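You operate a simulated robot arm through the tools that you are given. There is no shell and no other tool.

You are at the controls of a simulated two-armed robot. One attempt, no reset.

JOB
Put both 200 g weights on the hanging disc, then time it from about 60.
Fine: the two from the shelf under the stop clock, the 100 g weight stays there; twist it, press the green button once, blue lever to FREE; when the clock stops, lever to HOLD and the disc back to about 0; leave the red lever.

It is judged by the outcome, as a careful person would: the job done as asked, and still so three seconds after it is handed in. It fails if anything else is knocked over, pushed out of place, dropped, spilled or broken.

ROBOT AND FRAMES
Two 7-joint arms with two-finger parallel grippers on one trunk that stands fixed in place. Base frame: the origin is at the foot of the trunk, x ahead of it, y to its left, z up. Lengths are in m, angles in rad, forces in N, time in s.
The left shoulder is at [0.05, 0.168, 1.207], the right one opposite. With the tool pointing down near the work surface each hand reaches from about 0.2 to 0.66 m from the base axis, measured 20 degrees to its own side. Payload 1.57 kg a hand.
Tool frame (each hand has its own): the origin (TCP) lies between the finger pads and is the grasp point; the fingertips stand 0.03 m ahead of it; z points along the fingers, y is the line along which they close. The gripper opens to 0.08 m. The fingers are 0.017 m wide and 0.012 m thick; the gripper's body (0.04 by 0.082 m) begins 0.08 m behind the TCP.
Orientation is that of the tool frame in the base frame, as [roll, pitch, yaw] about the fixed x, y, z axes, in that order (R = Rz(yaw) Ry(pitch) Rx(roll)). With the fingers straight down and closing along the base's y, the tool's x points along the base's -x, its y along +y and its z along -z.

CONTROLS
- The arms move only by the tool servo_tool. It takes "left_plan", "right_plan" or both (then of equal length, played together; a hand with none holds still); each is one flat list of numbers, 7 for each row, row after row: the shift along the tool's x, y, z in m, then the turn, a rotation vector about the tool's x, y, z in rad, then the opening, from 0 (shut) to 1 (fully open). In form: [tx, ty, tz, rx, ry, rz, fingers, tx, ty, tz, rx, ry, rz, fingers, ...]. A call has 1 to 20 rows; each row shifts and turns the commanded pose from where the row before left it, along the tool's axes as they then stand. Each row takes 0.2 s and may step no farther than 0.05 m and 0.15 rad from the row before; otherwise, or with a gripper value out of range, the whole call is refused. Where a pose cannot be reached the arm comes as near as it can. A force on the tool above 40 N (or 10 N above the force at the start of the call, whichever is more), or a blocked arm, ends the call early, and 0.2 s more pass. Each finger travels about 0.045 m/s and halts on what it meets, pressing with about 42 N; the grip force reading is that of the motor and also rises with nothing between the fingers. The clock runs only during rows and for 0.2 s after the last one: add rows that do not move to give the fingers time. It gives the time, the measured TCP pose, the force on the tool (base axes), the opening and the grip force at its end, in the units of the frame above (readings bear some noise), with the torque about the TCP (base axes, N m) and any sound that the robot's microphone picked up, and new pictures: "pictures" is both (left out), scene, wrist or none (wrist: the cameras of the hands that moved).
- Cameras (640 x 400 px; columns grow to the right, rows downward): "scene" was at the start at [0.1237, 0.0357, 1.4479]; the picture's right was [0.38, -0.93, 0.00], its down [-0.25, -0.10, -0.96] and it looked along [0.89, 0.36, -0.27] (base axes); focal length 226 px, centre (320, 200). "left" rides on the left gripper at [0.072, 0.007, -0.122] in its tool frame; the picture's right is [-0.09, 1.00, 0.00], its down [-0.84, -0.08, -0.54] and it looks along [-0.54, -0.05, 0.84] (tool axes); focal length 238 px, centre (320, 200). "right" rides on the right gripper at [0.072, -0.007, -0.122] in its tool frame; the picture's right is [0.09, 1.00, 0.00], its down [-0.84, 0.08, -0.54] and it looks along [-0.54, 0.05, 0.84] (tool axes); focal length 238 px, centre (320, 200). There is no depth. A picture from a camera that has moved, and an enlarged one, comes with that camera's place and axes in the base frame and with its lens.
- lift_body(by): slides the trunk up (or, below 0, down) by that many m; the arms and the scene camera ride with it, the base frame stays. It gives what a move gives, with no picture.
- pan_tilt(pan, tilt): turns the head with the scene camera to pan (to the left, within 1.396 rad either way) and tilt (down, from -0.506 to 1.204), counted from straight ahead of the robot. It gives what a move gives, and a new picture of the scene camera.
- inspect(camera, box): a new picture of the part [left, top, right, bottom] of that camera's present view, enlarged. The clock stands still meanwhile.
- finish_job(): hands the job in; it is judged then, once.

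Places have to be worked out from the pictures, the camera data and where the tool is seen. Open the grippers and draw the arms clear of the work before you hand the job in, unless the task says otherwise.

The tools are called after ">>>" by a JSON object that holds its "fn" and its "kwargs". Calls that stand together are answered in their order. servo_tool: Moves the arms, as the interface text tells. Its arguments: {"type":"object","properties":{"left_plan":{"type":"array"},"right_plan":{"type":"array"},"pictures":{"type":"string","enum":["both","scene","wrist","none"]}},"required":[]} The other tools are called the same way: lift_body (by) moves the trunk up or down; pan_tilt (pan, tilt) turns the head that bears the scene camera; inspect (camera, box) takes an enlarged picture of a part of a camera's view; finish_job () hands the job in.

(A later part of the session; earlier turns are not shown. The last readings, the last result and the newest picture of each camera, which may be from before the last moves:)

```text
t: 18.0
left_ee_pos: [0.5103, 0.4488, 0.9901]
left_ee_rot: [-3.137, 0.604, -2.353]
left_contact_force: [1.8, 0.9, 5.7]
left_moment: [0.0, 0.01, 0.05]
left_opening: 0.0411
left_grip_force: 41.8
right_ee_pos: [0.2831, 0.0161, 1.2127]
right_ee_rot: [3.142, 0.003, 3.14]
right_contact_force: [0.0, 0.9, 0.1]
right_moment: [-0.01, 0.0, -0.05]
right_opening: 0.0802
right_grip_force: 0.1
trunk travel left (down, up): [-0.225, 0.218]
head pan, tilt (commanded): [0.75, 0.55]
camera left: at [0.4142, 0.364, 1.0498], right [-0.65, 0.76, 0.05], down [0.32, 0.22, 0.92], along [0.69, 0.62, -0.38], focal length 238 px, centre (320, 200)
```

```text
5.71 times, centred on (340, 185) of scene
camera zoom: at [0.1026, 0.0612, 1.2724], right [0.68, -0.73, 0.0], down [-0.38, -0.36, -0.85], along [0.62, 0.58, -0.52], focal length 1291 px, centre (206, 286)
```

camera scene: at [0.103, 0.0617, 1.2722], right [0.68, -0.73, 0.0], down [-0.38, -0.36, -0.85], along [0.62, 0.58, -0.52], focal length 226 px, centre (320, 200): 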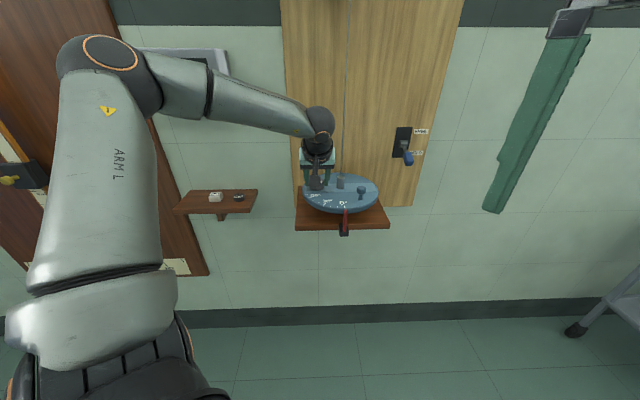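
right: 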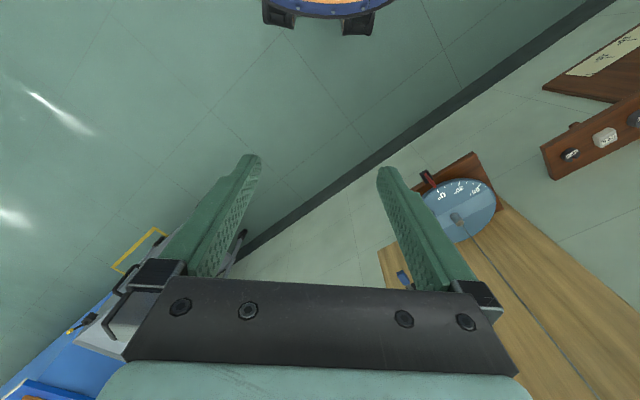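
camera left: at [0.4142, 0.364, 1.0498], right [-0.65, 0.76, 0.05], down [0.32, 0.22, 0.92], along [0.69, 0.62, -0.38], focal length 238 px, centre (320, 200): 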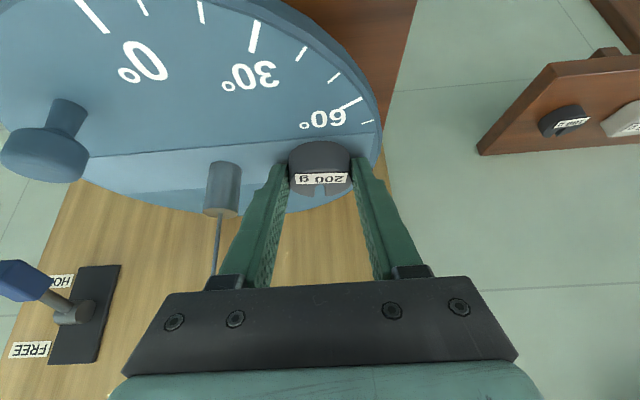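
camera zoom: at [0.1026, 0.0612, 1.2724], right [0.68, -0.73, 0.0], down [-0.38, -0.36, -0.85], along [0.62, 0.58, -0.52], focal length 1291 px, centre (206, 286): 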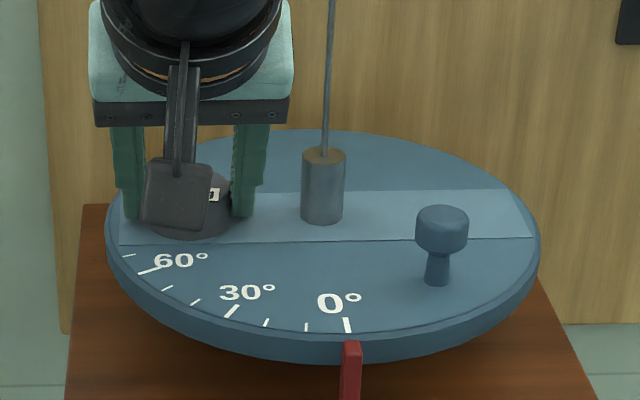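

Contact felt (force rose by ~8 N), the round weight sits on the disc. I open partway and withdraw along the fingers.

>>> {"fn": "servo_tool", "kwargs": {"left_plan": [0, 0, 0, 0, 0, 0, 0.68, 0, 0, 0, 0, 0, 0, 0.68, 0, 0, 0, 0, 0, 0, 0.68, 0, 0, -0.01, 0, 0, 0, 0.68, 0, 0, -0.02, 0, 0, 0, 0.68, 0, 0, -0.03, 0, 0, 0, 0.68, 0, 0, -0.03, 0, 0, 0, 0.68], "pictures": "both"}}

>>> {"fn": "inspect", "kwargs": {"camera": "scene", "box": [285, 140, 405, 230]}}

```text
t: 19.6
left_ee_pos: [0.473, 0.414, 1.0635]
left_ee_rot: [-3.141, 0.601, -2.354]
left_contact_force: [0.9, 0.0, -0.4]
left_moment: [0.01, 0.02, -0.03]
left_opening: 0.0545
left_grip_force: 0.1
right_ee_pos: [0.2852, 0.0173, 1.2141]
right_ee_rot: [3.14, 0.0, -3.141]
right_contact_force: [-1.2, 0.0, -1.0]
right_moment: [0.0, 0.02, 0.01]
right_opening: 0.0801
right_grip_force: 0.1
trunk travel left (down, up): [-0.225, 0.218]
head pan, tilt (commanded): [0.75, 0.55]
camera scene: at [0.1027, 0.0614, 1.2722], right [0.68, -0.73, 0.0], down [-0.38, -0.36, -0.85], along [0.62, 0.58, -0.52], focal length 226 px, centre (320, 200)
camera left: at [0.3777, 0.3289, 1.1226], right [-0.65, 0.76, 0.05], down [0.33, 0.22, 0.92], along [0.69, 0.62, -0.39], focal length 238 px, centre (320, 200)
```

scene: 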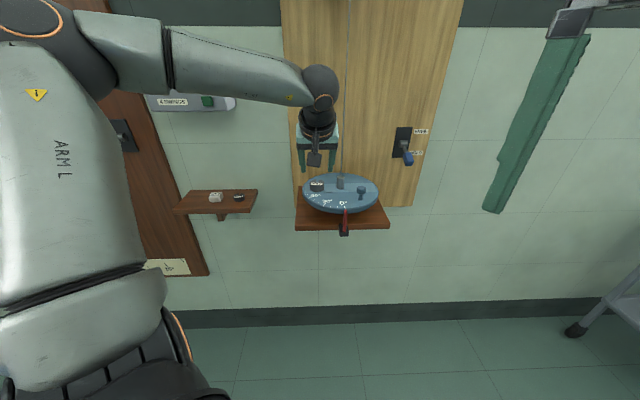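
left: 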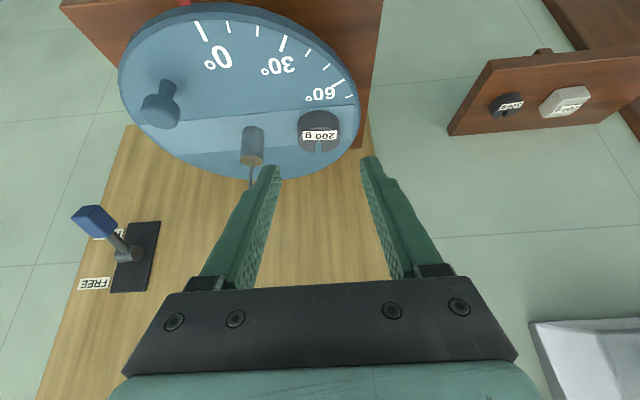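

```text
4.44 times, centred on (345, 185) of scene
camera zoom: at [0.1027, 0.0614, 1.2722], right [0.68, -0.73, 0.0], down [-0.38, -0.36, -0.85], along [0.62, 0.58, -0.52], focal length 1004 px, centre (209, 267)
```

zoom: 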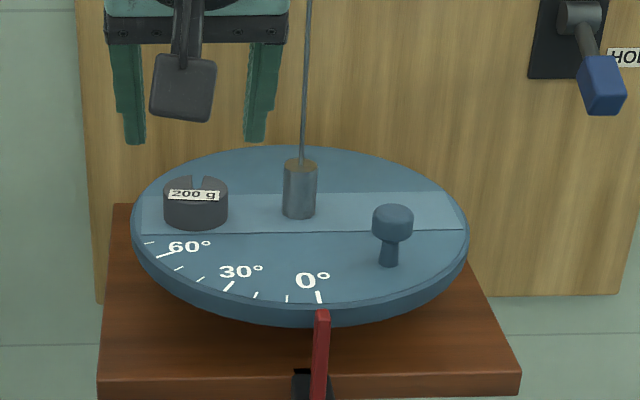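

The round weight stands well on the band's left half. Now I go back for the white block, stopping at a pre-grasp pose.

>>> {"fn": "servo_tool", "kwargs": {"left_plan": [0, 0.0418, 0, 0, 0, 0, 0.7, 0, 0.0418, 0, 0, 0, 0, 0.7, 0, 0.0418, 0, 0, 0, 0, 0.7, 0, 0.0418, 0, 0, 0, 0, 0.7, 0, 0.0418, 0, 0, 0, 0, 0.7, 0, 0.0418, 0, 0, 0, 0, 0.7, 0, 0.0418, 0, 0, 0, 0, 0.7, 0, 0.0418, 0, 0, 0, 0, 0.7, -0.0085, 0, 0.0416, 0, 0, 0, 0.7, -0.0085, 0, 0.0416, 0, 0, 0, 0.7, -0.0085, 0, 0.0416, 0, 0, 0, 0.7, 0, 0, 0, 0, 0, 0, 0.7], "pictures": "both"}}

>>> {"fn": "inspect", "kwargs": {"camera": "left", "box": [220, 60, 420, 220]}}

```text
t: 22.2
left_ee_pos: [0.2998, 0.7131, 0.9759]
left_ee_rot: [-3.141, 0.599, -2.353]
left_contact_force: [-0.9, 0.0, 0.3]
left_moment: [0.02, 0.0, -0.01]
left_opening: 0.0561
left_grip_force: 0.1
right_ee_pos: [0.2845, 0.0174, 1.2133]
right_ee_rot: [3.14, 0.0, 3.139]
right_contact_force: [-0.5, -0.5, 1.2]
right_moment: [0.02, 0.05, 0.01]
right_opening: 0.08
right_grip_force: 0.1
trunk travel left (down, up): [-0.225, 0.218]
head pan, tilt (commanded): [0.75, 0.55]
camera scene: at [0.103, 0.0615, 1.2722], right [0.68, -0.73, 0.0], down [-0.38, -0.36, -0.85], along [0.62, 0.58, -0.52], focal length 226 px, centre (320, 200)
camera left: at [0.2044, 0.6284, 1.0357], right [-0.65, 0.76, 0.05], down [0.32, 0.22, 0.92], along [0.69, 0.62, -0.39], focal length 238 px, centre (320, 200)
```

scene: 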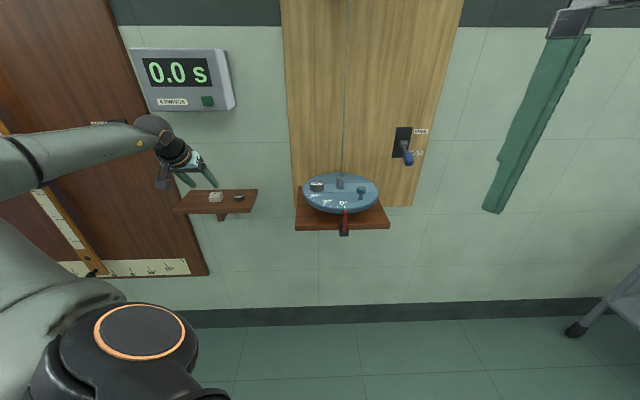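
left: 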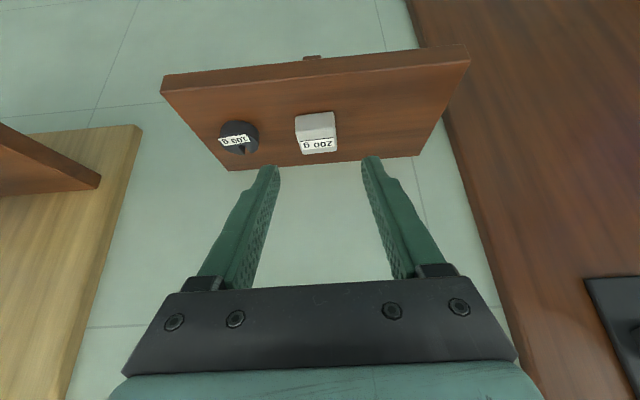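

```text
2.50 times, centred on (320, 140) of left
camera zoom: at [0.2044, 0.6284, 1.0357], right [-0.65, 0.76, 0.05], down [0.32, 0.22, 0.92], along [0.69, 0.62, -0.39], focal length 596 px, centre (320, 350)
```

zoom: 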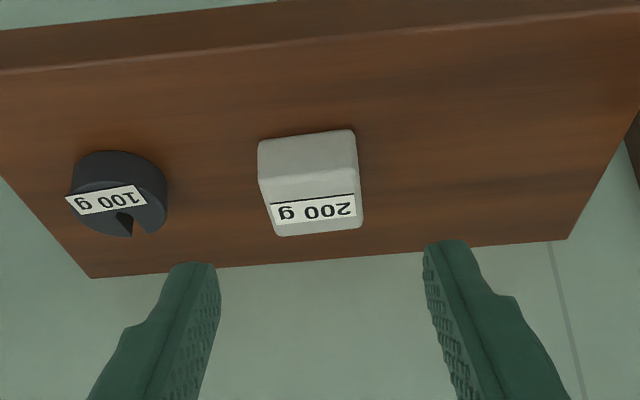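

White block: centre n≈0.774, r≈-0.292, about 34 mm wide and square to the tool; both fingers clear the 100 g weight by ~17 mm. I slide in along the fingers.

>>> {"fn": "servo_tool", "kwargs": {"left_plan": [0, 0, 0.0158, 0, 0, 0, 0.7, 0, 0, 0.0158, 0, 0, 0, 0.7, 0, 0, 0.0158, 0, 0, 0, 0.7, 0, 0, 0.0158, 0, 0, 0, 0.7, 0.0004, -0.0005, 0.0159, 0, 0, 0, 0.7, 0, 0, 0, 0, 0, 0, 0.7], "pictures": "both"}}

>>> {"fn": "inspect", "kwargs": {"camera": "left", "box": [220, 60, 420, 220]}}

```text
t: 23.6
left_ee_pos: [0.3317, 0.7452, 0.9097]
left_ee_rot: [-3.138, 0.601, -2.353]
left_contact_force: [-0.6, -0.4, 0.0]
left_moment: [-0.01, 0.03, 0.01]
left_opening: 0.0562
left_grip_force: 0.0
right_ee_pos: [0.2842, 0.0169, 1.2142]
right_ee_rot: [3.14, -0.001, 3.14]
right_contact_force: [-0.2, -0.4, 0.2]
right_moment: [0.02, -0.03, -0.01]
right_opening: 0.08
right_grip_force: 0.1
trunk travel left (down, up): [-0.225, 0.218]
head pan, tilt (commanded): [0.75, 0.55]
camera scene: at [0.1029, 0.0616, 1.2722], right [0.68, -0.73, 0.0], down [-0.38, -0.36, -0.85], along [0.62, 0.58, -0.52], focal length 226 px, centre (320, 200)
camera left: at [0.2377, 0.6603, 0.9694], right [-0.65, 0.76, 0.05], down [0.32, 0.22, 0.92], along [0.69, 0.62, -0.39], focal length 238 px, centre (320, 200)
```

scene: 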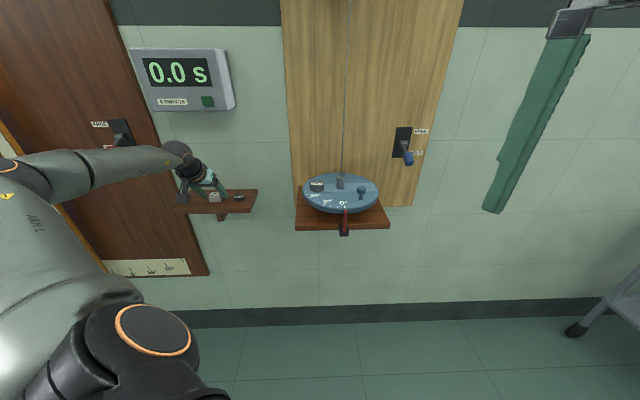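
left: 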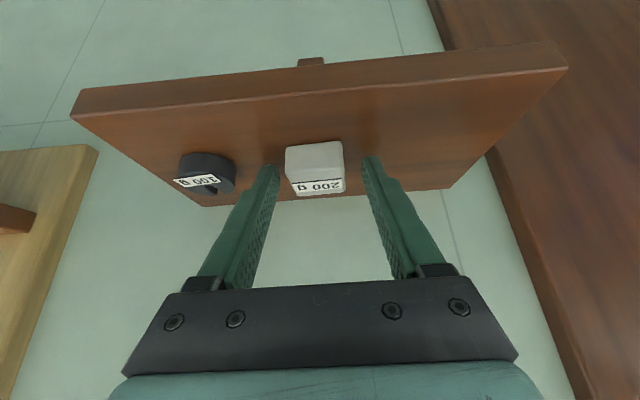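

```text
2.50 times, centred on (320, 140) of left
camera zoom: at [0.2377, 0.6603, 0.9694], right [-0.65, 0.76, 0.05], down [0.32, 0.22, 0.92], along [0.69, 0.62, -0.39], focal length 596 px, centre (320, 350)
```

zoom: 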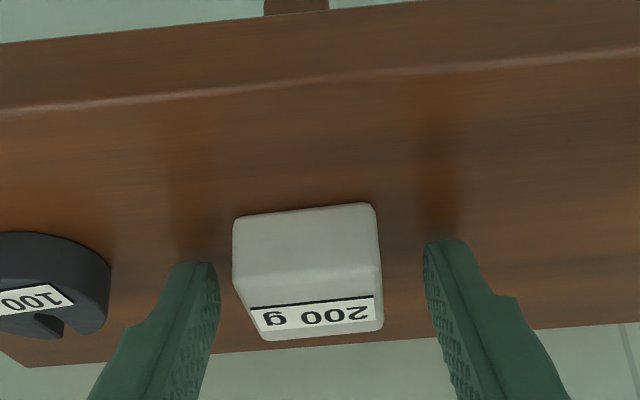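

The block sits ~3 mm off the fingers' midline, so I shift over 3 mm and close.

>>> {"fn": "servo_tool", "kwargs": {"left_plan": [0, -0.003, 0, 0, 0, 0, 0.7, 0, 0, 0, 0, 0, 0, 0.2, 0, 0, 0, 0, 0, 0, 0.2, 0, 0, 0, 0, 0, 0, 0.2, 0, 0, 0, 0, 0, 0, 0.2], "pictures": "wrist"}}

>>> {"fn": "inspect", "kwargs": {"camera": "left", "box": [220, 60, 420, 220]}}

```text
t: 24.8
left_ee_pos: [0.3356, 0.7429, 0.9094]
left_ee_rot: [-3.141, 0.599, -2.353]
left_contact_force: [0.6, -0.3, -0.2]
left_moment: [0.03, 0.05, 0.0]
left_opening: 0.0353
left_grip_force: 38.6
right_ee_pos: [0.2837, 0.0167, 1.212]
right_ee_rot: [3.14, 0.001, 3.139]
right_contact_force: [0.1, -0.4, 0.2]
right_moment: [0.05, -0.02, -0.02]
right_opening: 0.0799
right_grip_force: 0.1
trunk travel left (down, up): [-0.225, 0.218]
head pan, tilt (commanded): [0.75, 0.55]
camera left: at [0.2395, 0.658, 0.9692], right [-0.65, 0.76, 0.05], down [0.32, 0.22, 0.92], along [0.69, 0.62, -0.39], focal length 238 px, centre (320, 200)
```

left: 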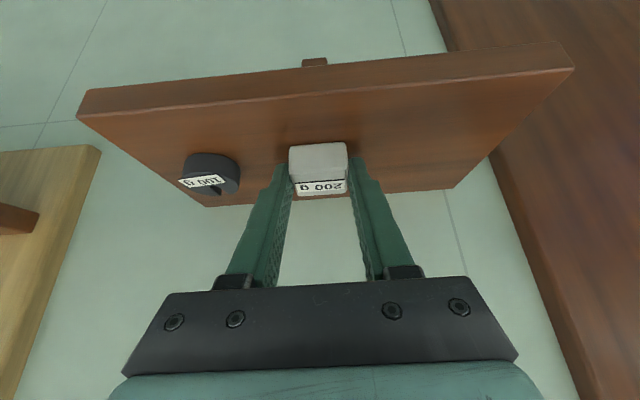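

```text
2.50 times, centred on (320, 140) of left
camera zoom: at [0.2395, 0.658, 0.9692], right [-0.65, 0.76, 0.05], down [0.32, 0.22, 0.92], along [0.69, 0.62, -0.39], focal length 596 px, centre (320, 350)
```

zoom: 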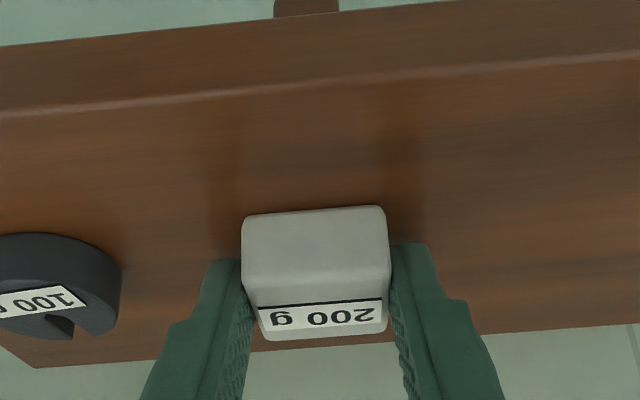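

Firm grip on the white block. I lift, back away from the wall, rise, and carry it right, passing in front of the disc to its right-hand side.

>>> {"fn": "servo_tool", "kwargs": {"left_plan": [-0.0085, 0, -0.0124, 0, 0, 0, 0.2, -0.0085, 0, -0.0124, 0, 0, 0, 0.2, 0.0413, 0, -0.0282, 0, 0, 0, 0.2, 0.0413, 0, -0.0282, 0, 0, 0, 0.2, 0.0413, 0, -0.0282, 0, 0, 0, 0.2, 0.0413, 0, -0.0282, 0, 0, 0, 0.2, -0.0184, -0.03, -0.0268, 0, 0, 0, 0.2, -0.0184, -0.03, -0.0268, 0, 0, 0, 0.2, -0.0184, -0.03, -0.0268, 0, 0, 0, 0.2, -0.0184, -0.03, -0.0268, 0, 0, 0, 0.2, 0, -0.0427, 0, 0, 0, 0, 0.2, 0, -0.0427, 0, 0, 0, 0, 0.2, 0, -0.0427, 0, 0, 0, 0, 0.2, 0, -0.0427, 0, 0, 0, 0, 0.2, 0, -0.0427, 0, 0, 0, 0, 0.2, 0, -0.0427, 0, 0, 0, 0, 0.2, 0, -0.0427, 0, 0, 0, 0, 0.2, 0, -0.0427, 0, 0, 0, 0, 0.2], "pictures": "both"}}

```text
t: 28.6
left_ee_pos: [0.5202, 0.2777, 1.0693]
left_ee_rot: [-3.139, 0.6, -2.351]
left_contact_force: [0.9, 0.0, -2.2]
left_moment: [-0.01, 0.02, -0.03]
left_opening: 0.0353
left_grip_force: 42.5
right_ee_pos: [0.2841, 0.0159, 1.2137]
right_ee_rot: [3.141, -0.001, 3.139]
right_contact_force: [0.4, 0.0, 0.4]
right_moment: [-0.02, 0.03, -0.02]
right_opening: 0.0803
right_grip_force: 0.0
trunk travel left (down, up): [-0.225, 0.218]
head pan, tilt (commanded): [0.75, 0.55]
camera scene: at [0.1036, 0.0618, 1.2721], right [0.68, -0.73, 0.0], down [-0.38, -0.36, -0.85], along [0.62, 0.58, -0.52], focal length 226 px, centre (320, 200)
camera left: at [0.4252, 0.1925, 1.1294], right [-0.65, 0.76, 0.05], down [0.33, 0.22, 0.92], along [0.68, 0.62, -0.39], focal length 238 px, centre (320, 200)
```

scene: 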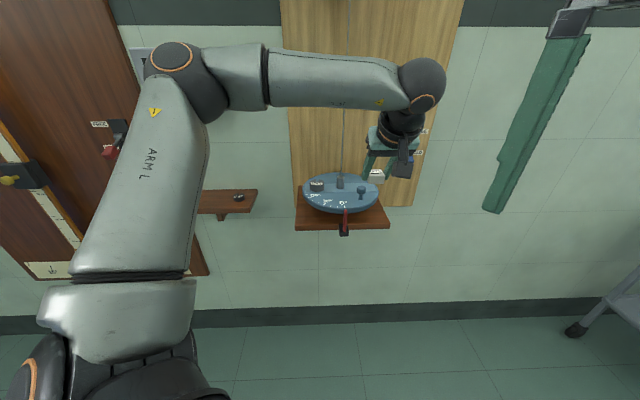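
left: 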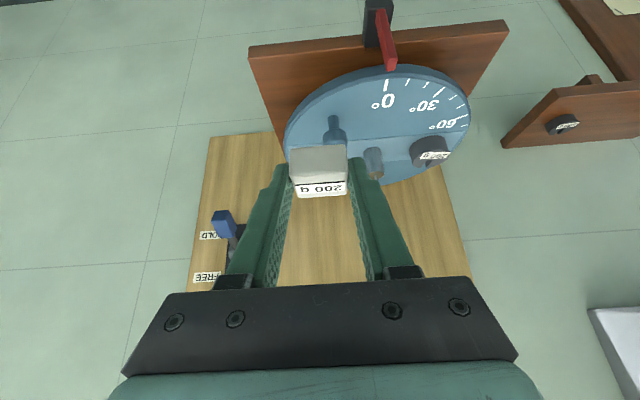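

The block is in front-right of the disc. I move it in over the right half of the band (arm stays well short of the wire) and lower to ~3 cm above.

>>> {"fn": "servo_tool", "kwargs": {"left_plan": [-0.0323, -0.0007, 0.0221, 0, 0, 0, 0.2, -0.0323, -0.0007, 0.0221, 0, 0, 0, 0.2, -0.0323, -0.0007, 0.0221, 0, 0, 0, 0.2, 0.0138, 0, 0.0202, 0, 0, 0, 0.2, 0.0138, 0, 0.0202, 0, 0, 0, 0.2, 0, 0, 0, 0, 0, 0, 0.2], "pictures": "both"}}

>>> {"fn": "inspect", "kwargs": {"camera": "left", "box": [220, 40, 500, 240]}}

>>> {"fn": "inspect", "kwargs": {"camera": "scene", "box": [285, 100, 445, 230]}}

```text
t: 30.0
left_ee_pos: [0.6044, 0.3605, 1.0238]
left_ee_rot: [-3.139, 0.602, -2.353]
left_contact_force: [0.3, -0.4, -2.4]
left_moment: [-0.05, 0.04, 0.03]
left_opening: 0.0354
left_grip_force: 42.2
right_ee_pos: [0.2843, 0.0176, 1.213]
right_ee_rot: [3.139, -0.001, 3.139]
right_contact_force: [-0.2, -0.1, 0.2]
right_moment: [0.01, 0.01, -0.04]
right_opening: 0.0801
right_grip_force: 0.0
trunk travel left (down, up): [-0.225, 0.218]
head pan, tilt (commanded): [0.75, 0.55]
camera scene: at [0.103, 0.0617, 1.2722], right [0.68, -0.73, 0.0], down [-0.38, -0.36, -0.85], along [0.62, 0.58, -0.52], focal length 226 px, centre (320, 200)
camera left: at [0.5099, 0.2752, 1.0833], right [-0.65, 0.76, 0.05], down [0.33, 0.22, 0.92], along [0.69, 0.62, -0.39], focal length 238 px, centre (320, 200)
```

scene: 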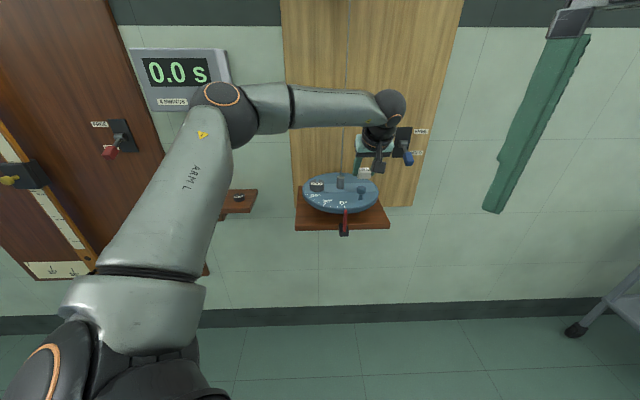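
left: 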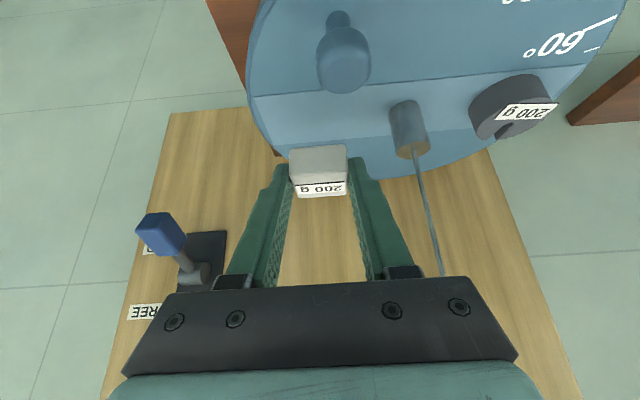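

```text
2.00 times, centred on (360, 140) of left
camera zoom: at [0.5099, 0.2752, 1.0833], right [-0.65, 0.76, 0.05], down [0.33, 0.22, 0.92], along [0.69, 0.62, -0.39], focal length 477 px, centre (240, 320)
```

zoom: 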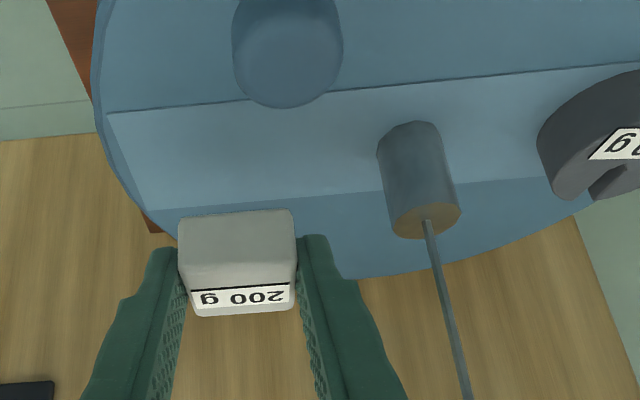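

```text
3.08 times, centred on (365, 165) of scene
camera zoom: at [0.103, 0.0617, 1.2722], right [0.68, -0.73, 0.0], down [-0.38, -0.36, -0.85], along [0.62, 0.58, -0.52], focal length 695 px, centre (182, 308)
```

zoom: 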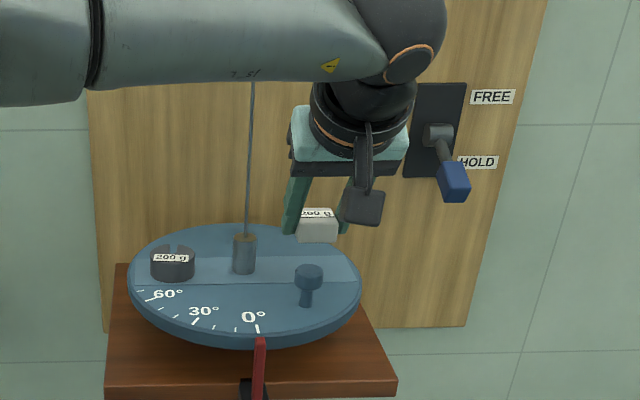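

The block is centred above the band's right half. Lowering near the surface, then creeping.

>>> {"fn": "servo_tool", "kwargs": {"left_plan": [0.0043, 0, 0.0062, 0, 0, 0, 0.2, 0.0043, 0, 0.0062, 0, 0, 0, 0.2, 0.0043, 0, 0.0062, 0, 0, 0, 0.2, 0.0039, 0, 0.0058, 0, 0, 0, 0.2, 0.0006, 0, 0.0008, 0, 0, 0, 0.2, 0, 0, 0, 0, 0, 0, 0.2], "pictures": "wrist"}}

>>> {"fn": "inspect", "kwargs": {"camera": "left", "box": [220, 40, 500, 240]}}

```text
t: 31.4
left_ee_pos: [0.6062, 0.359, 0.9913]
left_ee_rot: [-3.14, 0.601, -2.353]
left_contact_force: [-0.5, -0.1, -1.8]
left_moment: [0.02, 0.0, 0.03]
left_opening: 0.0353
left_grip_force: 42.1
right_ee_pos: [0.2844, 0.0169, 1.2139]
right_ee_rot: [3.14, 0.001, 3.14]
right_contact_force: [-0.1, -0.4, 0.2]
right_moment: [0.02, 0.02, -0.01]
right_opening: 0.08
right_grip_force: 0.0
trunk travel left (down, up): [-0.225, 0.218]
head pan, tilt (commanded): [0.75, 0.55]
camera left: at [0.5109, 0.2736, 1.0496], right [-0.65, 0.76, 0.05], down [0.33, 0.22, 0.92], along [0.68, 0.62, -0.39], focal length 238 px, centre (320, 200)
```

left: 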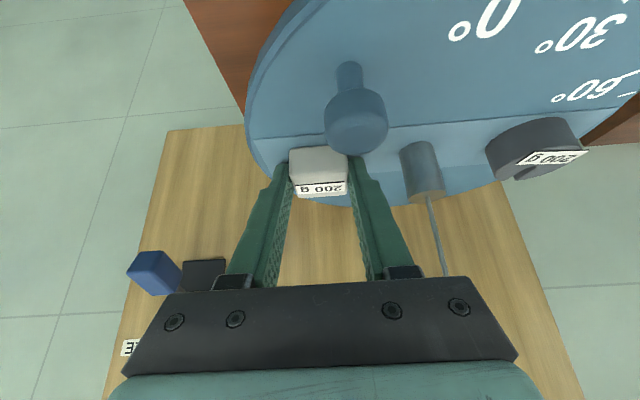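

```text
2.00 times, centred on (360, 140) of left
camera zoom: at [0.5109, 0.2736, 1.0496], right [-0.65, 0.76, 0.05], down [0.33, 0.22, 0.92], along [0.68, 0.62, -0.39], focal length 477 px, centre (240, 320)
```

zoom: 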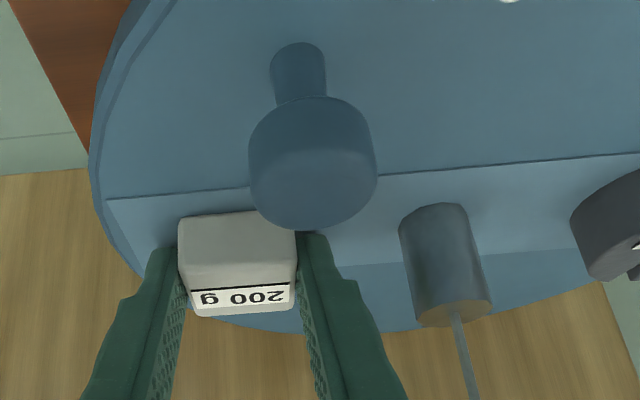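

>>> {"fn": "servo_tool", "kwargs": {"left_plan": [0.0006, 0, 0.0009, 0, 0, 0, 0.2, 0.0006, 0, 0.0009, 0, 0, 0, 0.2, 0, 0, 0, 0, 0, 0, 0.2], "pictures": "none"}}

```text
t: 32.2
left_ee_pos: [0.6061, 0.3565, 0.9898]
left_ee_rot: [-3.138, 0.602, -2.354]
left_contact_force: [0.2, 1.3, 3.3]
left_moment: [0.18, 0.03, -0.03]
left_opening: 0.0353
left_grip_force: 41.7
right_ee_pos: [0.2838, 0.017, 1.213]
right_ee_rot: [3.14, 0.001, 3.139]
right_contact_force: [-0.4, 0.0, -0.4]
right_moment: [0.03, 0.03, -0.01]
right_opening: 0.0801
right_grip_force: 0.0
trunk travel left (down, up): [-0.225, 0.218]
head pan, tilt (commanded): [0.75, 0.55]
```

Contact felt (force turned to +3 N). I open partway and withdraw along the fingers, which passes well above the knob.

>>> {"fn": "servo_tool", "kwargs": {"left_plan": [0, 0, 0, 0, 0, 0, 0.68, 0, 0, 0, 0, 0, 0, 0.68, 0, 0, 0, 0, 0, 0, 0.68, 0, 0, 0, 0, 0, 0, 0.68, 0, 0, -0.01, 0, 0, 0, 0.68, 0, 0, -0.02, 0, 0, 0, 0.68, 0, 0, -0.03, 0, 0, 0, 0.68, 0, 0, -0.04, 0, 0, 0, 0.68, 0, 0, -0.04, 0, 0, 0, 0.68], "pictures": "both"}}

>>> {"fn": "inspect", "kwargs": {"camera": "scene", "box": [285, 140, 405, 230]}}

>>> {"fn": "inspect", "kwargs": {"camera": "left", "box": [220, 0, 520, 200]}}

```text
t: 34.2
left_ee_pos: [0.5481, 0.299, 1.1042]
left_ee_rot: [-3.139, 0.6, -2.354]
left_contact_force: [0.0, 0.2, -0.7]
left_moment: [-0.03, 0.02, -0.04]
left_opening: 0.0544
left_grip_force: 0.1
right_ee_pos: [0.2832, 0.0163, 1.2135]
right_ee_rot: [3.14, 0.003, -3.141]
right_contact_force: [-0.7, 0.1, 1.0]
right_moment: [-0.01, 0.01, -0.01]
right_opening: 0.0797
right_grip_force: 0.1
trunk travel left (down, up): [-0.225, 0.218]
head pan, tilt (commanded): [0.75, 0.55]
camera scene: at [0.1027, 0.0614, 1.2722], right [0.68, -0.73, 0.0], down [-0.38, -0.36, -0.85], along [0.62, 0.58, -0.52], focal length 226 px, centre (320, 200)
camera left: at [0.4539, 0.2136, 1.1625], right [-0.65, 0.76, 0.05], down [0.32, 0.22, 0.92], along [0.69, 0.62, -0.39], focal length 238 px, centre (320, 200)
```

scene: 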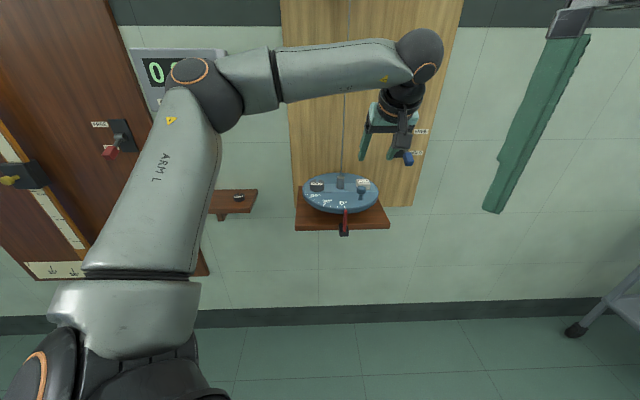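
left: 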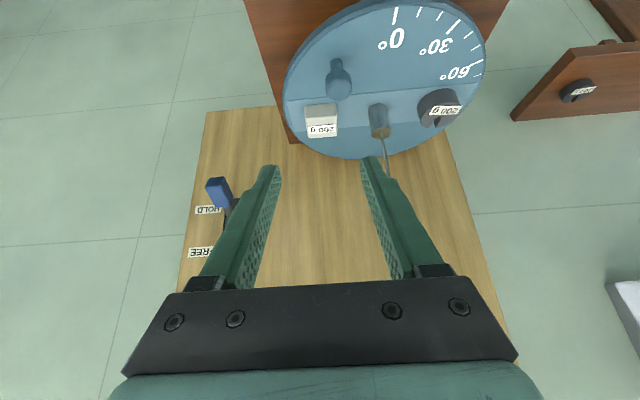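

```text
4.44 times, centred on (345, 185) of scene
camera zoom: at [0.1027, 0.0614, 1.2722], right [0.68, -0.73, 0.0], down [-0.38, -0.36, -0.85], along [0.62, 0.58, -0.52], focal length 1004 px, centre (209, 267)
```

zoom: 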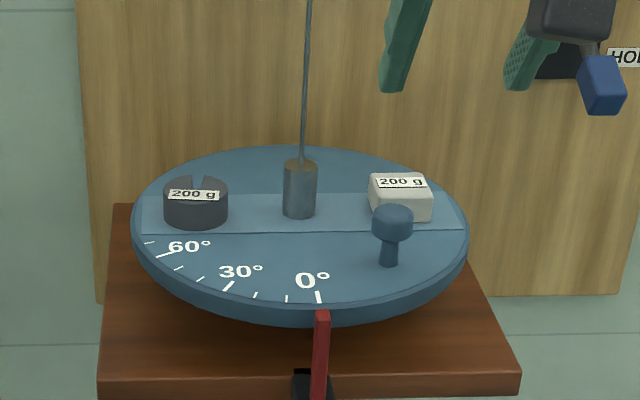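

```text
2.00 times, centred on (370, 100) of left
camera zoom: at [0.4539, 0.2136, 1.1625], right [-0.65, 0.76, 0.05], down [0.32, 0.22, 0.92], along [0.69, 0.62, -0.39], focal length 477 px, centre (220, 400)
```

zoom: 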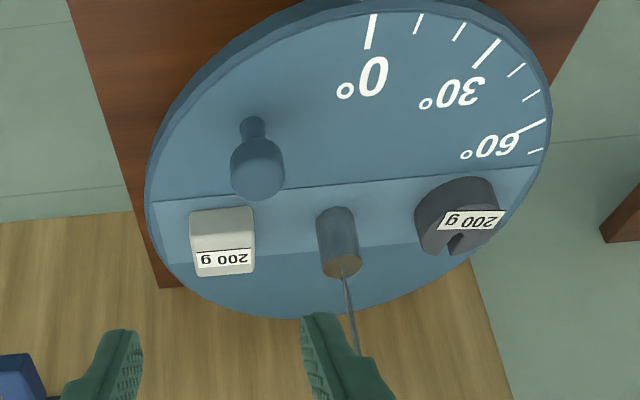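

Both 200 g weights stand on the band, symmetric about the wire. Next the twist: knob at about [0.5515, 0.332], cap z≈0.980–0.994, Ø24 mm. I turn the left hand to a heading of 25° and go to a pre-grasp above/behind the knob.

>>> {"fn": "servo_tool", "kwargs": {"left_plan": [0, 0, 0, 0.0657, 0, 0.096, 0.5, 0, 0, 0, 0.0657, 0, 0.096, 0.5, 0, 0, 0, 0.0657, 0, 0.096, 0.5, 0.026, 0.0144, 0.0107, 0, 0, 0, 0.5, 0.026, 0.0144, 0.0107, 0, 0, 0, 0.5, 0, 0, 0, 0, 0, 0, 0.5], "pictures": "both"}}

>>> {"fn": "inspect", "kwargs": {"camera": "left", "box": [220, 40, 480, 240]}}

>>> {"fn": "inspect", "kwargs": {"camera": "scene", "box": [285, 110, 425, 230]}}

```text
t: 35.6
left_ee_pos: [0.5087, 0.3122, 1.0569]
left_ee_rot: [-3.14, 0.6, -2.703]
left_contact_force: [-0.6, 0.5, -0.1]
left_moment: [0.0, 0.04, 0.03]
left_opening: 0.04
left_grip_force: 0.0
right_ee_pos: [0.2845, 0.0174, 1.2131]
right_ee_rot: [3.14, 0.003, 3.139]
right_contact_force: [0.6, 0.4, 0.4]
right_moment: [0.0, -0.01, 0.0]
right_opening: 0.0799
right_grip_force: 0.1
trunk travel left (down, up): [-0.225, 0.218]
head pan, tilt (commanded): [0.75, 0.55]
camera scene: at [0.1028, 0.0616, 1.2722], right [0.68, -0.73, 0.0], down [-0.38, -0.36, -0.85], along [0.62, 0.58, -0.52], focal length 226 px, centre (320, 200)
camera left: at [0.3903, 0.2647, 1.1165], right [-0.35, 0.93, 0.05], down [0.38, 0.09, 0.92], along [0.85, 0.34, -0.39], focal length 238 px, centre (320, 200)
```

scene: 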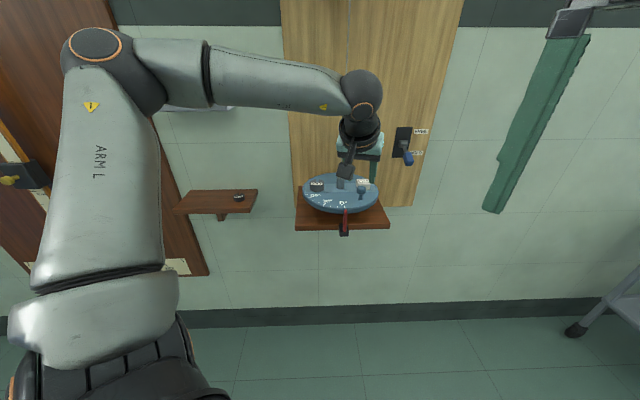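
left: 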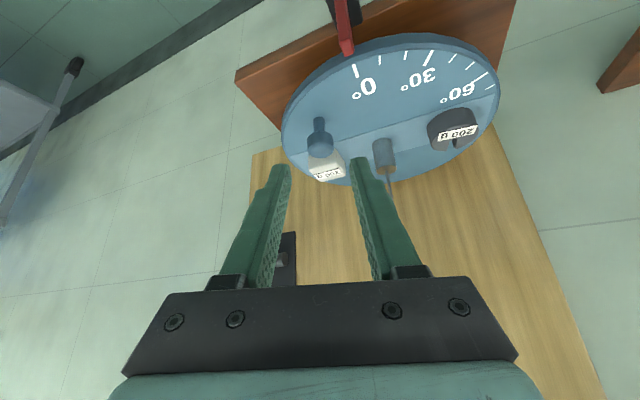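

```text
2.00 times, centred on (350, 140) of left
camera zoom: at [0.3903, 0.2647, 1.1165], right [-0.35, 0.93, 0.05], down [0.38, 0.09, 0.92], along [0.85, 0.34, -0.39], focal length 477 px, centre (260, 320)
```

zoom: 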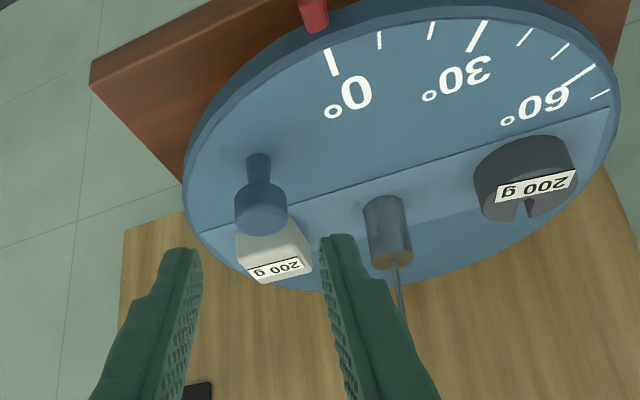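

```text
3.33 times, centred on (355, 170) of scene
camera zoom: at [0.1028, 0.0616, 1.2722], right [0.68, -0.73, 0.0], down [-0.38, -0.36, -0.85], along [0.62, 0.58, -0.52], focal length 753 px, centre (203, 300)
```

zoom: 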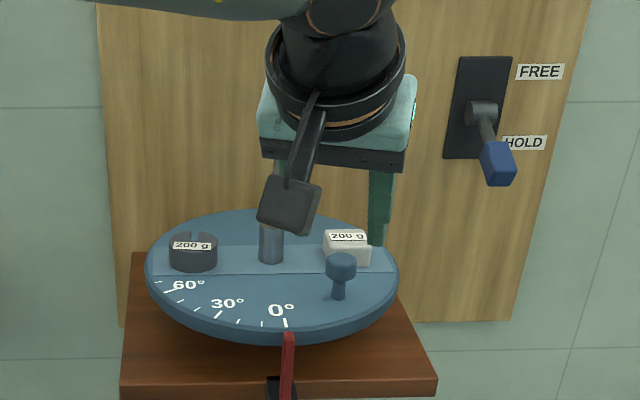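

Knob axis refined to ≈[0.553, 0.3335], in line with the finger axis. I slide down onto it with fingers open 40 mm.

>>> {"fn": "servo_tool", "kwargs": {"left_plan": [0, 0, 0.0176, 0, 0, 0, 0.5, 0, 0, 0.0176, 0, 0, 0, 0.5, 0, 0, 0.0176, 0, 0, 0, 0.5, -0.001, 0.0005, 0.0176, 0, 0, 0, 0.5, 0, 0, 0, 0, 0, 0, 0.5], "pictures": "both"}}

>>> {"fn": "inspect", "kwargs": {"camera": "left", "box": [220, 60, 460, 220]}}

>>> {"fn": "inspect", "kwargs": {"camera": "scene", "box": [285, 130, 415, 230]}}

```text
t: 36.8
left_ee_pos: [0.5463, 0.3315, 0.9995]
left_ee_rot: [-3.139, 0.6, -2.702]
left_contact_force: [-0.9, -0.4, -0.3]
left_moment: [-0.03, -0.01, -0.01]
left_opening: 0.0403
left_grip_force: 0.1
right_ee_pos: [0.2842, 0.0168, 1.2139]
right_ee_rot: [3.139, -0.001, 3.141]
right_contact_force: [-0.4, 0.3, 1.1]
right_moment: [-0.01, 0.03, 0.04]
right_opening: 0.0802
right_grip_force: 0.0
trunk travel left (down, up): [-0.225, 0.218]
head pan, tilt (commanded): [0.75, 0.55]
camera scene: at [0.1029, 0.0615, 1.2722], right [0.68, -0.73, 0.0], down [-0.38, -0.36, -0.85], along [0.62, 0.58, -0.52], focal length 226 px, centre (320, 200)
camera left: at [0.4275, 0.2845, 1.0597], right [-0.35, 0.93, 0.05], down [0.38, 0.09, 0.92], along [0.85, 0.35, -0.39], focal length 238 px, centre (320, 200)
```

scene: 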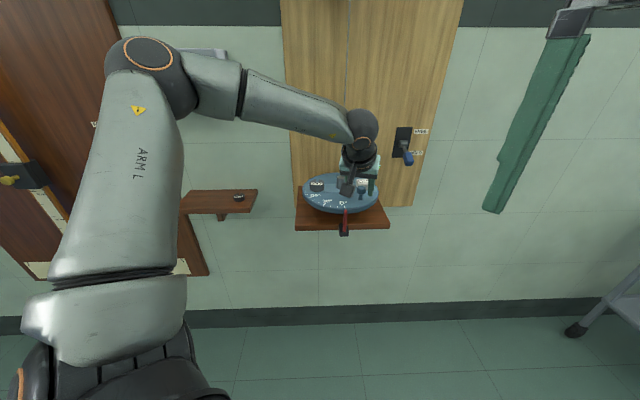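
left: 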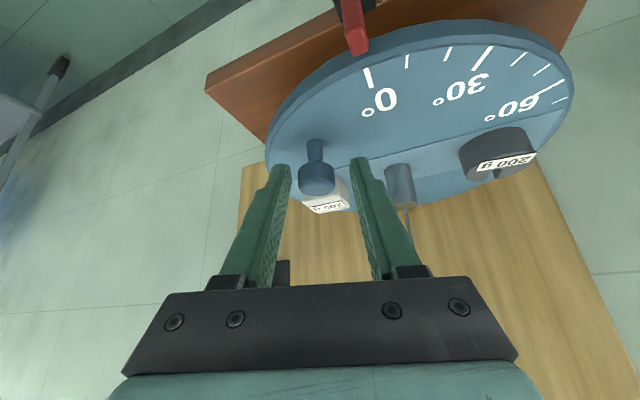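

```text
2.50 times, centred on (340, 140) of left
camera zoom: at [0.4275, 0.2845, 1.0597], right [-0.35, 0.93, 0.05], down [0.38, 0.09, 0.92], along [0.85, 0.35, -0.39], focal length 596 px, centre (270, 350)
```

zoom: 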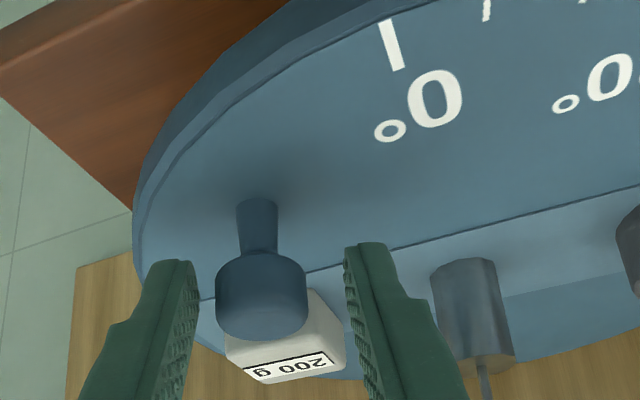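

```text
4.00 times, centred on (350, 180) of scene
camera zoom: at [0.1029, 0.0615, 1.2722], right [0.68, -0.73, 0.0], down [-0.38, -0.36, -0.85], along [0.62, 0.58, -0.52], focal length 903 px, centre (200, 280)
```

zoom: 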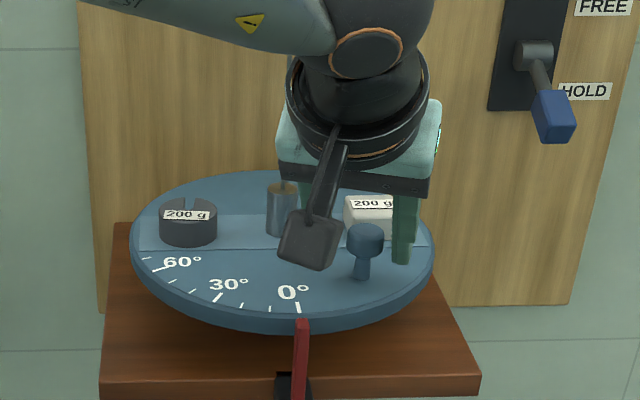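

The knob cap is between the fingers near the pads; a 3 mm shift centres it, then I grip.

>>> {"fn": "servo_tool", "kwargs": {"left_plan": [0, -0.003, 0, 0, 0, 0, 0.5, 0, 0, 0, 0, 0, 0, 0.2, 0, 0, 0, 0, 0, 0, 0.2, 0, 0, 0, 0, 0, 0, 0.2], "pictures": "wrist"}}

>>> {"fn": "inspect", "kwargs": {"camera": "left", "box": [220, 60, 460, 220]}}

```text
t: 37.8
left_ee_pos: [0.5475, 0.3303, 1.0009]
left_ee_rot: [-3.14, 0.601, -2.703]
left_contact_force: [0.5, 1.6, 1.5]
left_moment: [0.09, -0.1, 0.03]
left_opening: 0.0239
left_grip_force: 31.3
right_ee_pos: [0.2828, 0.0186, 1.2138]
right_ee_rot: [3.141, 0.002, 3.14]
right_contact_force: [-0.1, -0.5, -0.6]
right_moment: [-0.03, 0.02, -0.03]
right_opening: 0.0798
right_grip_force: 0.1
trunk travel left (down, up): [-0.225, 0.218]
head pan, tilt (commanded): [0.75, 0.55]
camera left: at [0.4286, 0.2823, 1.0591], right [-0.35, 0.93, 0.05], down [0.38, 0.09, 0.92], along [0.85, 0.35, -0.39], focal length 238 px, centre (320, 200)
```

left: 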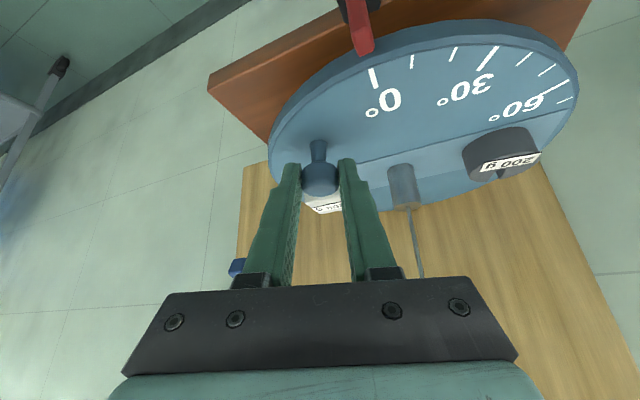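

```text
2.50 times, centred on (340, 140) of left
camera zoom: at [0.4286, 0.2823, 1.0591], right [-0.35, 0.93, 0.05], down [0.38, 0.09, 0.92], along [0.85, 0.35, -0.39], focal length 596 px, centre (270, 350)
```

zoom: 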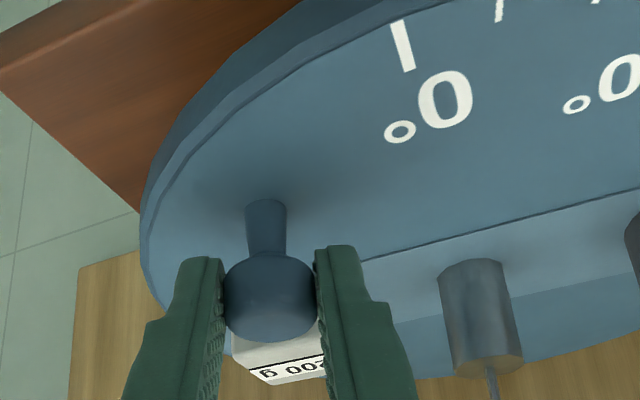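

The knob is gripped (24 mm). I turn the disc the first 15° along the arc about the wire, with the hand yawing partly along, and check force and scale.

>>> {"fn": "servo_tool", "kwargs": {"left_plan": [-0.0048, -0.0042, 0.0033, -0.0287, 0, -0.042, 0.2, -0.005, -0.004, 0.0035, -0.0287, 0, -0.042, 0.2, -0.005, -0.0039, 0.0034, -0.0287, 0, -0.042, 0.2], "pictures": "both"}}

>>> {"fn": "inspect", "kwargs": {"camera": "scene", "box": [285, 130, 415, 230]}}

```text
t: 38.6
left_ee_pos: [0.5692, 0.3293, 0.9999]
left_ee_rot: [-3.138, 0.602, -2.548]
left_contact_force: [-4.8, 2.9, 0.6]
left_moment: [-0.03, 0.23, 0.23]
left_opening: 0.0234
left_grip_force: 35.2
right_ee_pos: [0.2839, 0.017, 1.2136]
right_ee_rot: [3.14, 0.002, 3.14]
right_contact_force: [0.0, -0.6, 0.5]
right_moment: [0.02, -0.02, -0.01]
right_opening: 0.08
right_grip_force: 0.0
trunk travel left (down, up): [-0.225, 0.218]
head pan, tilt (commanded): [0.75, 0.55]
camera scene: at [0.1023, 0.0619, 1.2723], right [0.68, -0.73, 0.0], down [-0.38, -0.36, -0.85], along [0.62, 0.58, -0.52], focal length 226 px, centre (320, 200)
camera left: at [0.4594, 0.2636, 1.0591], right [-0.49, 0.87, 0.05], down [0.36, 0.15, 0.92], along [0.79, 0.47, -0.39], focal length 238 px, centre (320, 200)
```

scene: 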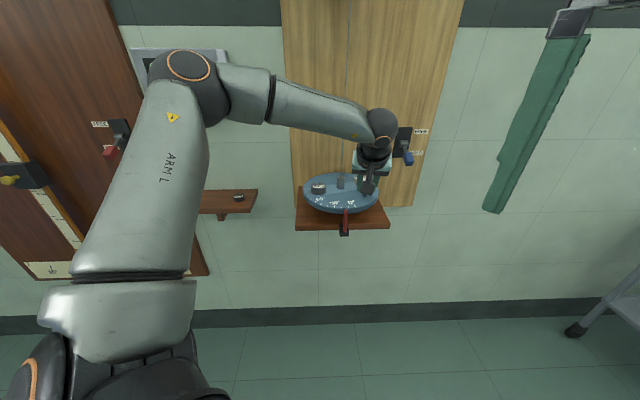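
left: 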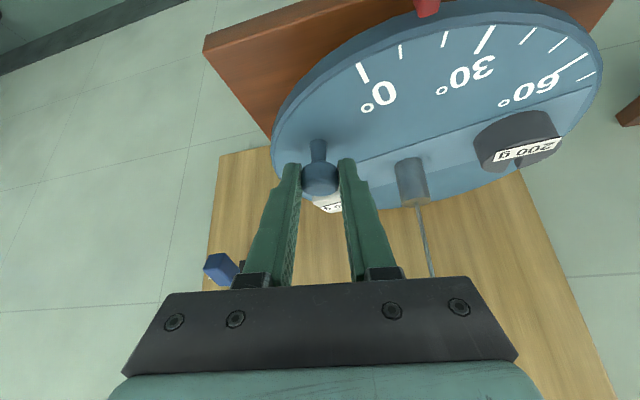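

```text
4.00 times, centred on (350, 180) of scene
camera zoom: at [0.1023, 0.0619, 1.2723], right [0.68, -0.73, 0.0], down [-0.38, -0.36, -0.85], along [0.62, 0.58, -0.52], focal length 903 px, centre (200, 280)
```

zoom: 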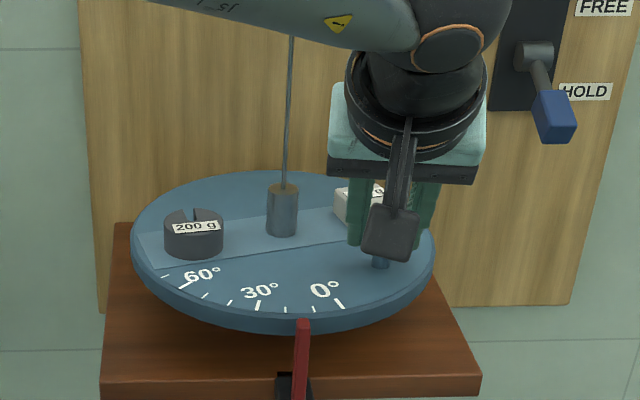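

The disc turns with the hand (≈15°, only ~5 N resistance). I go on to about 45°.

>>> {"fn": "servo_tool", "kwargs": {"left_plan": [-0.0052, -0.0036, 0.0036, -0.0287, 0, -0.042, 0.2, -0.0053, -0.0033, 0.0036, -0.0287, 0, -0.042, 0.2, -0.0053, -0.0032, 0.0036, -0.0287, 0, -0.042, 0.2, -0.0054, -0.0029, 0.0037, -0.0287, 0, -0.042, 0.2, -0.0055, -0.0026, 0.0038, -0.0287, 0, -0.042, 0.2, -0.0056, -0.0024, 0.0038, -0.0287, 0, -0.042, 0.2], "pictures": "both"}}

>>> {"fn": "inspect", "kwargs": {"camera": "scene", "box": [285, 130, 415, 230]}}

```text
t: 40.0
left_ee_pos: [0.6093, 0.3409, 1.0004]
left_ee_rot: [-3.135, 0.6, -2.24]
left_contact_force: [-8.0, 4.7, 0.1]
left_moment: [0.41, -0.13, 0.24]
left_opening: 0.0234
left_grip_force: 35.6
right_ee_pos: [0.2839, 0.0174, 1.2139]
right_ee_rot: [3.139, 0.001, 3.14]
right_contact_force: [0.3, -0.8, 0.7]
right_moment: [-0.02, 0.03, -0.02]
right_opening: 0.0801
right_grip_force: 0.1
trunk travel left (down, up): [-0.225, 0.218]
head pan, tilt (commanded): [0.75, 0.55]
camera scene: at [0.1019, 0.0621, 1.2723], right [0.68, -0.73, 0.0], down [-0.38, -0.36, -0.85], along [0.62, 0.58, -0.52], focal length 226 px, centre (320, 200)
camera left: at [0.5234, 0.2459, 1.0591], right [-0.73, 0.68, 0.05], down [0.3, 0.25, 0.92], along [0.61, 0.69, -0.39], focal length 238 px, centre (320, 200)
```

scene: 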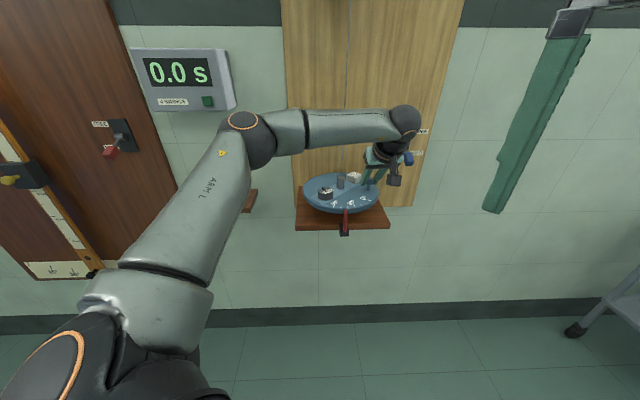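
left: 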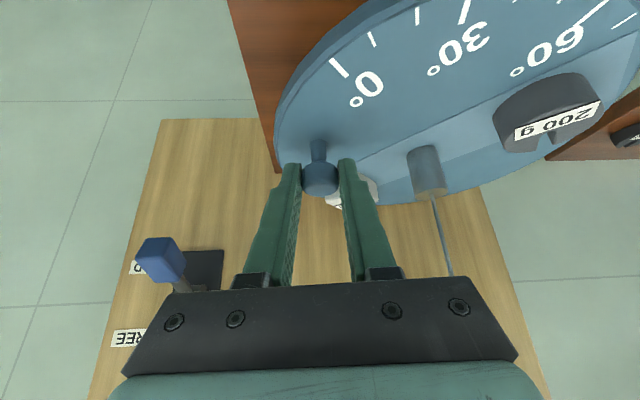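

```text
4.00 times, centred on (350, 180) of scene
camera zoom: at [0.1019, 0.0621, 1.2723], right [0.68, -0.73, 0.0], down [-0.38, -0.36, -0.85], along [0.62, 0.58, -0.52], focal length 903 px, centre (200, 280)
```

zoom: 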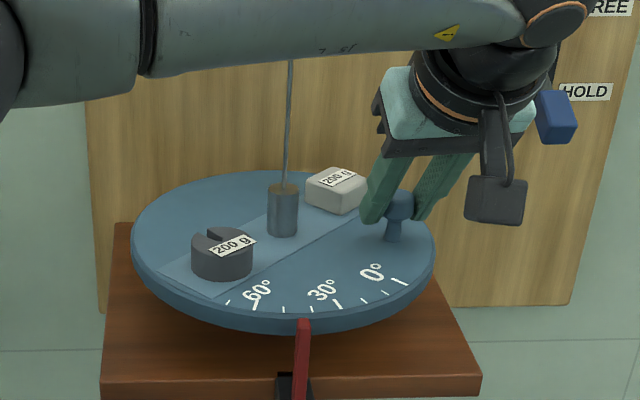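

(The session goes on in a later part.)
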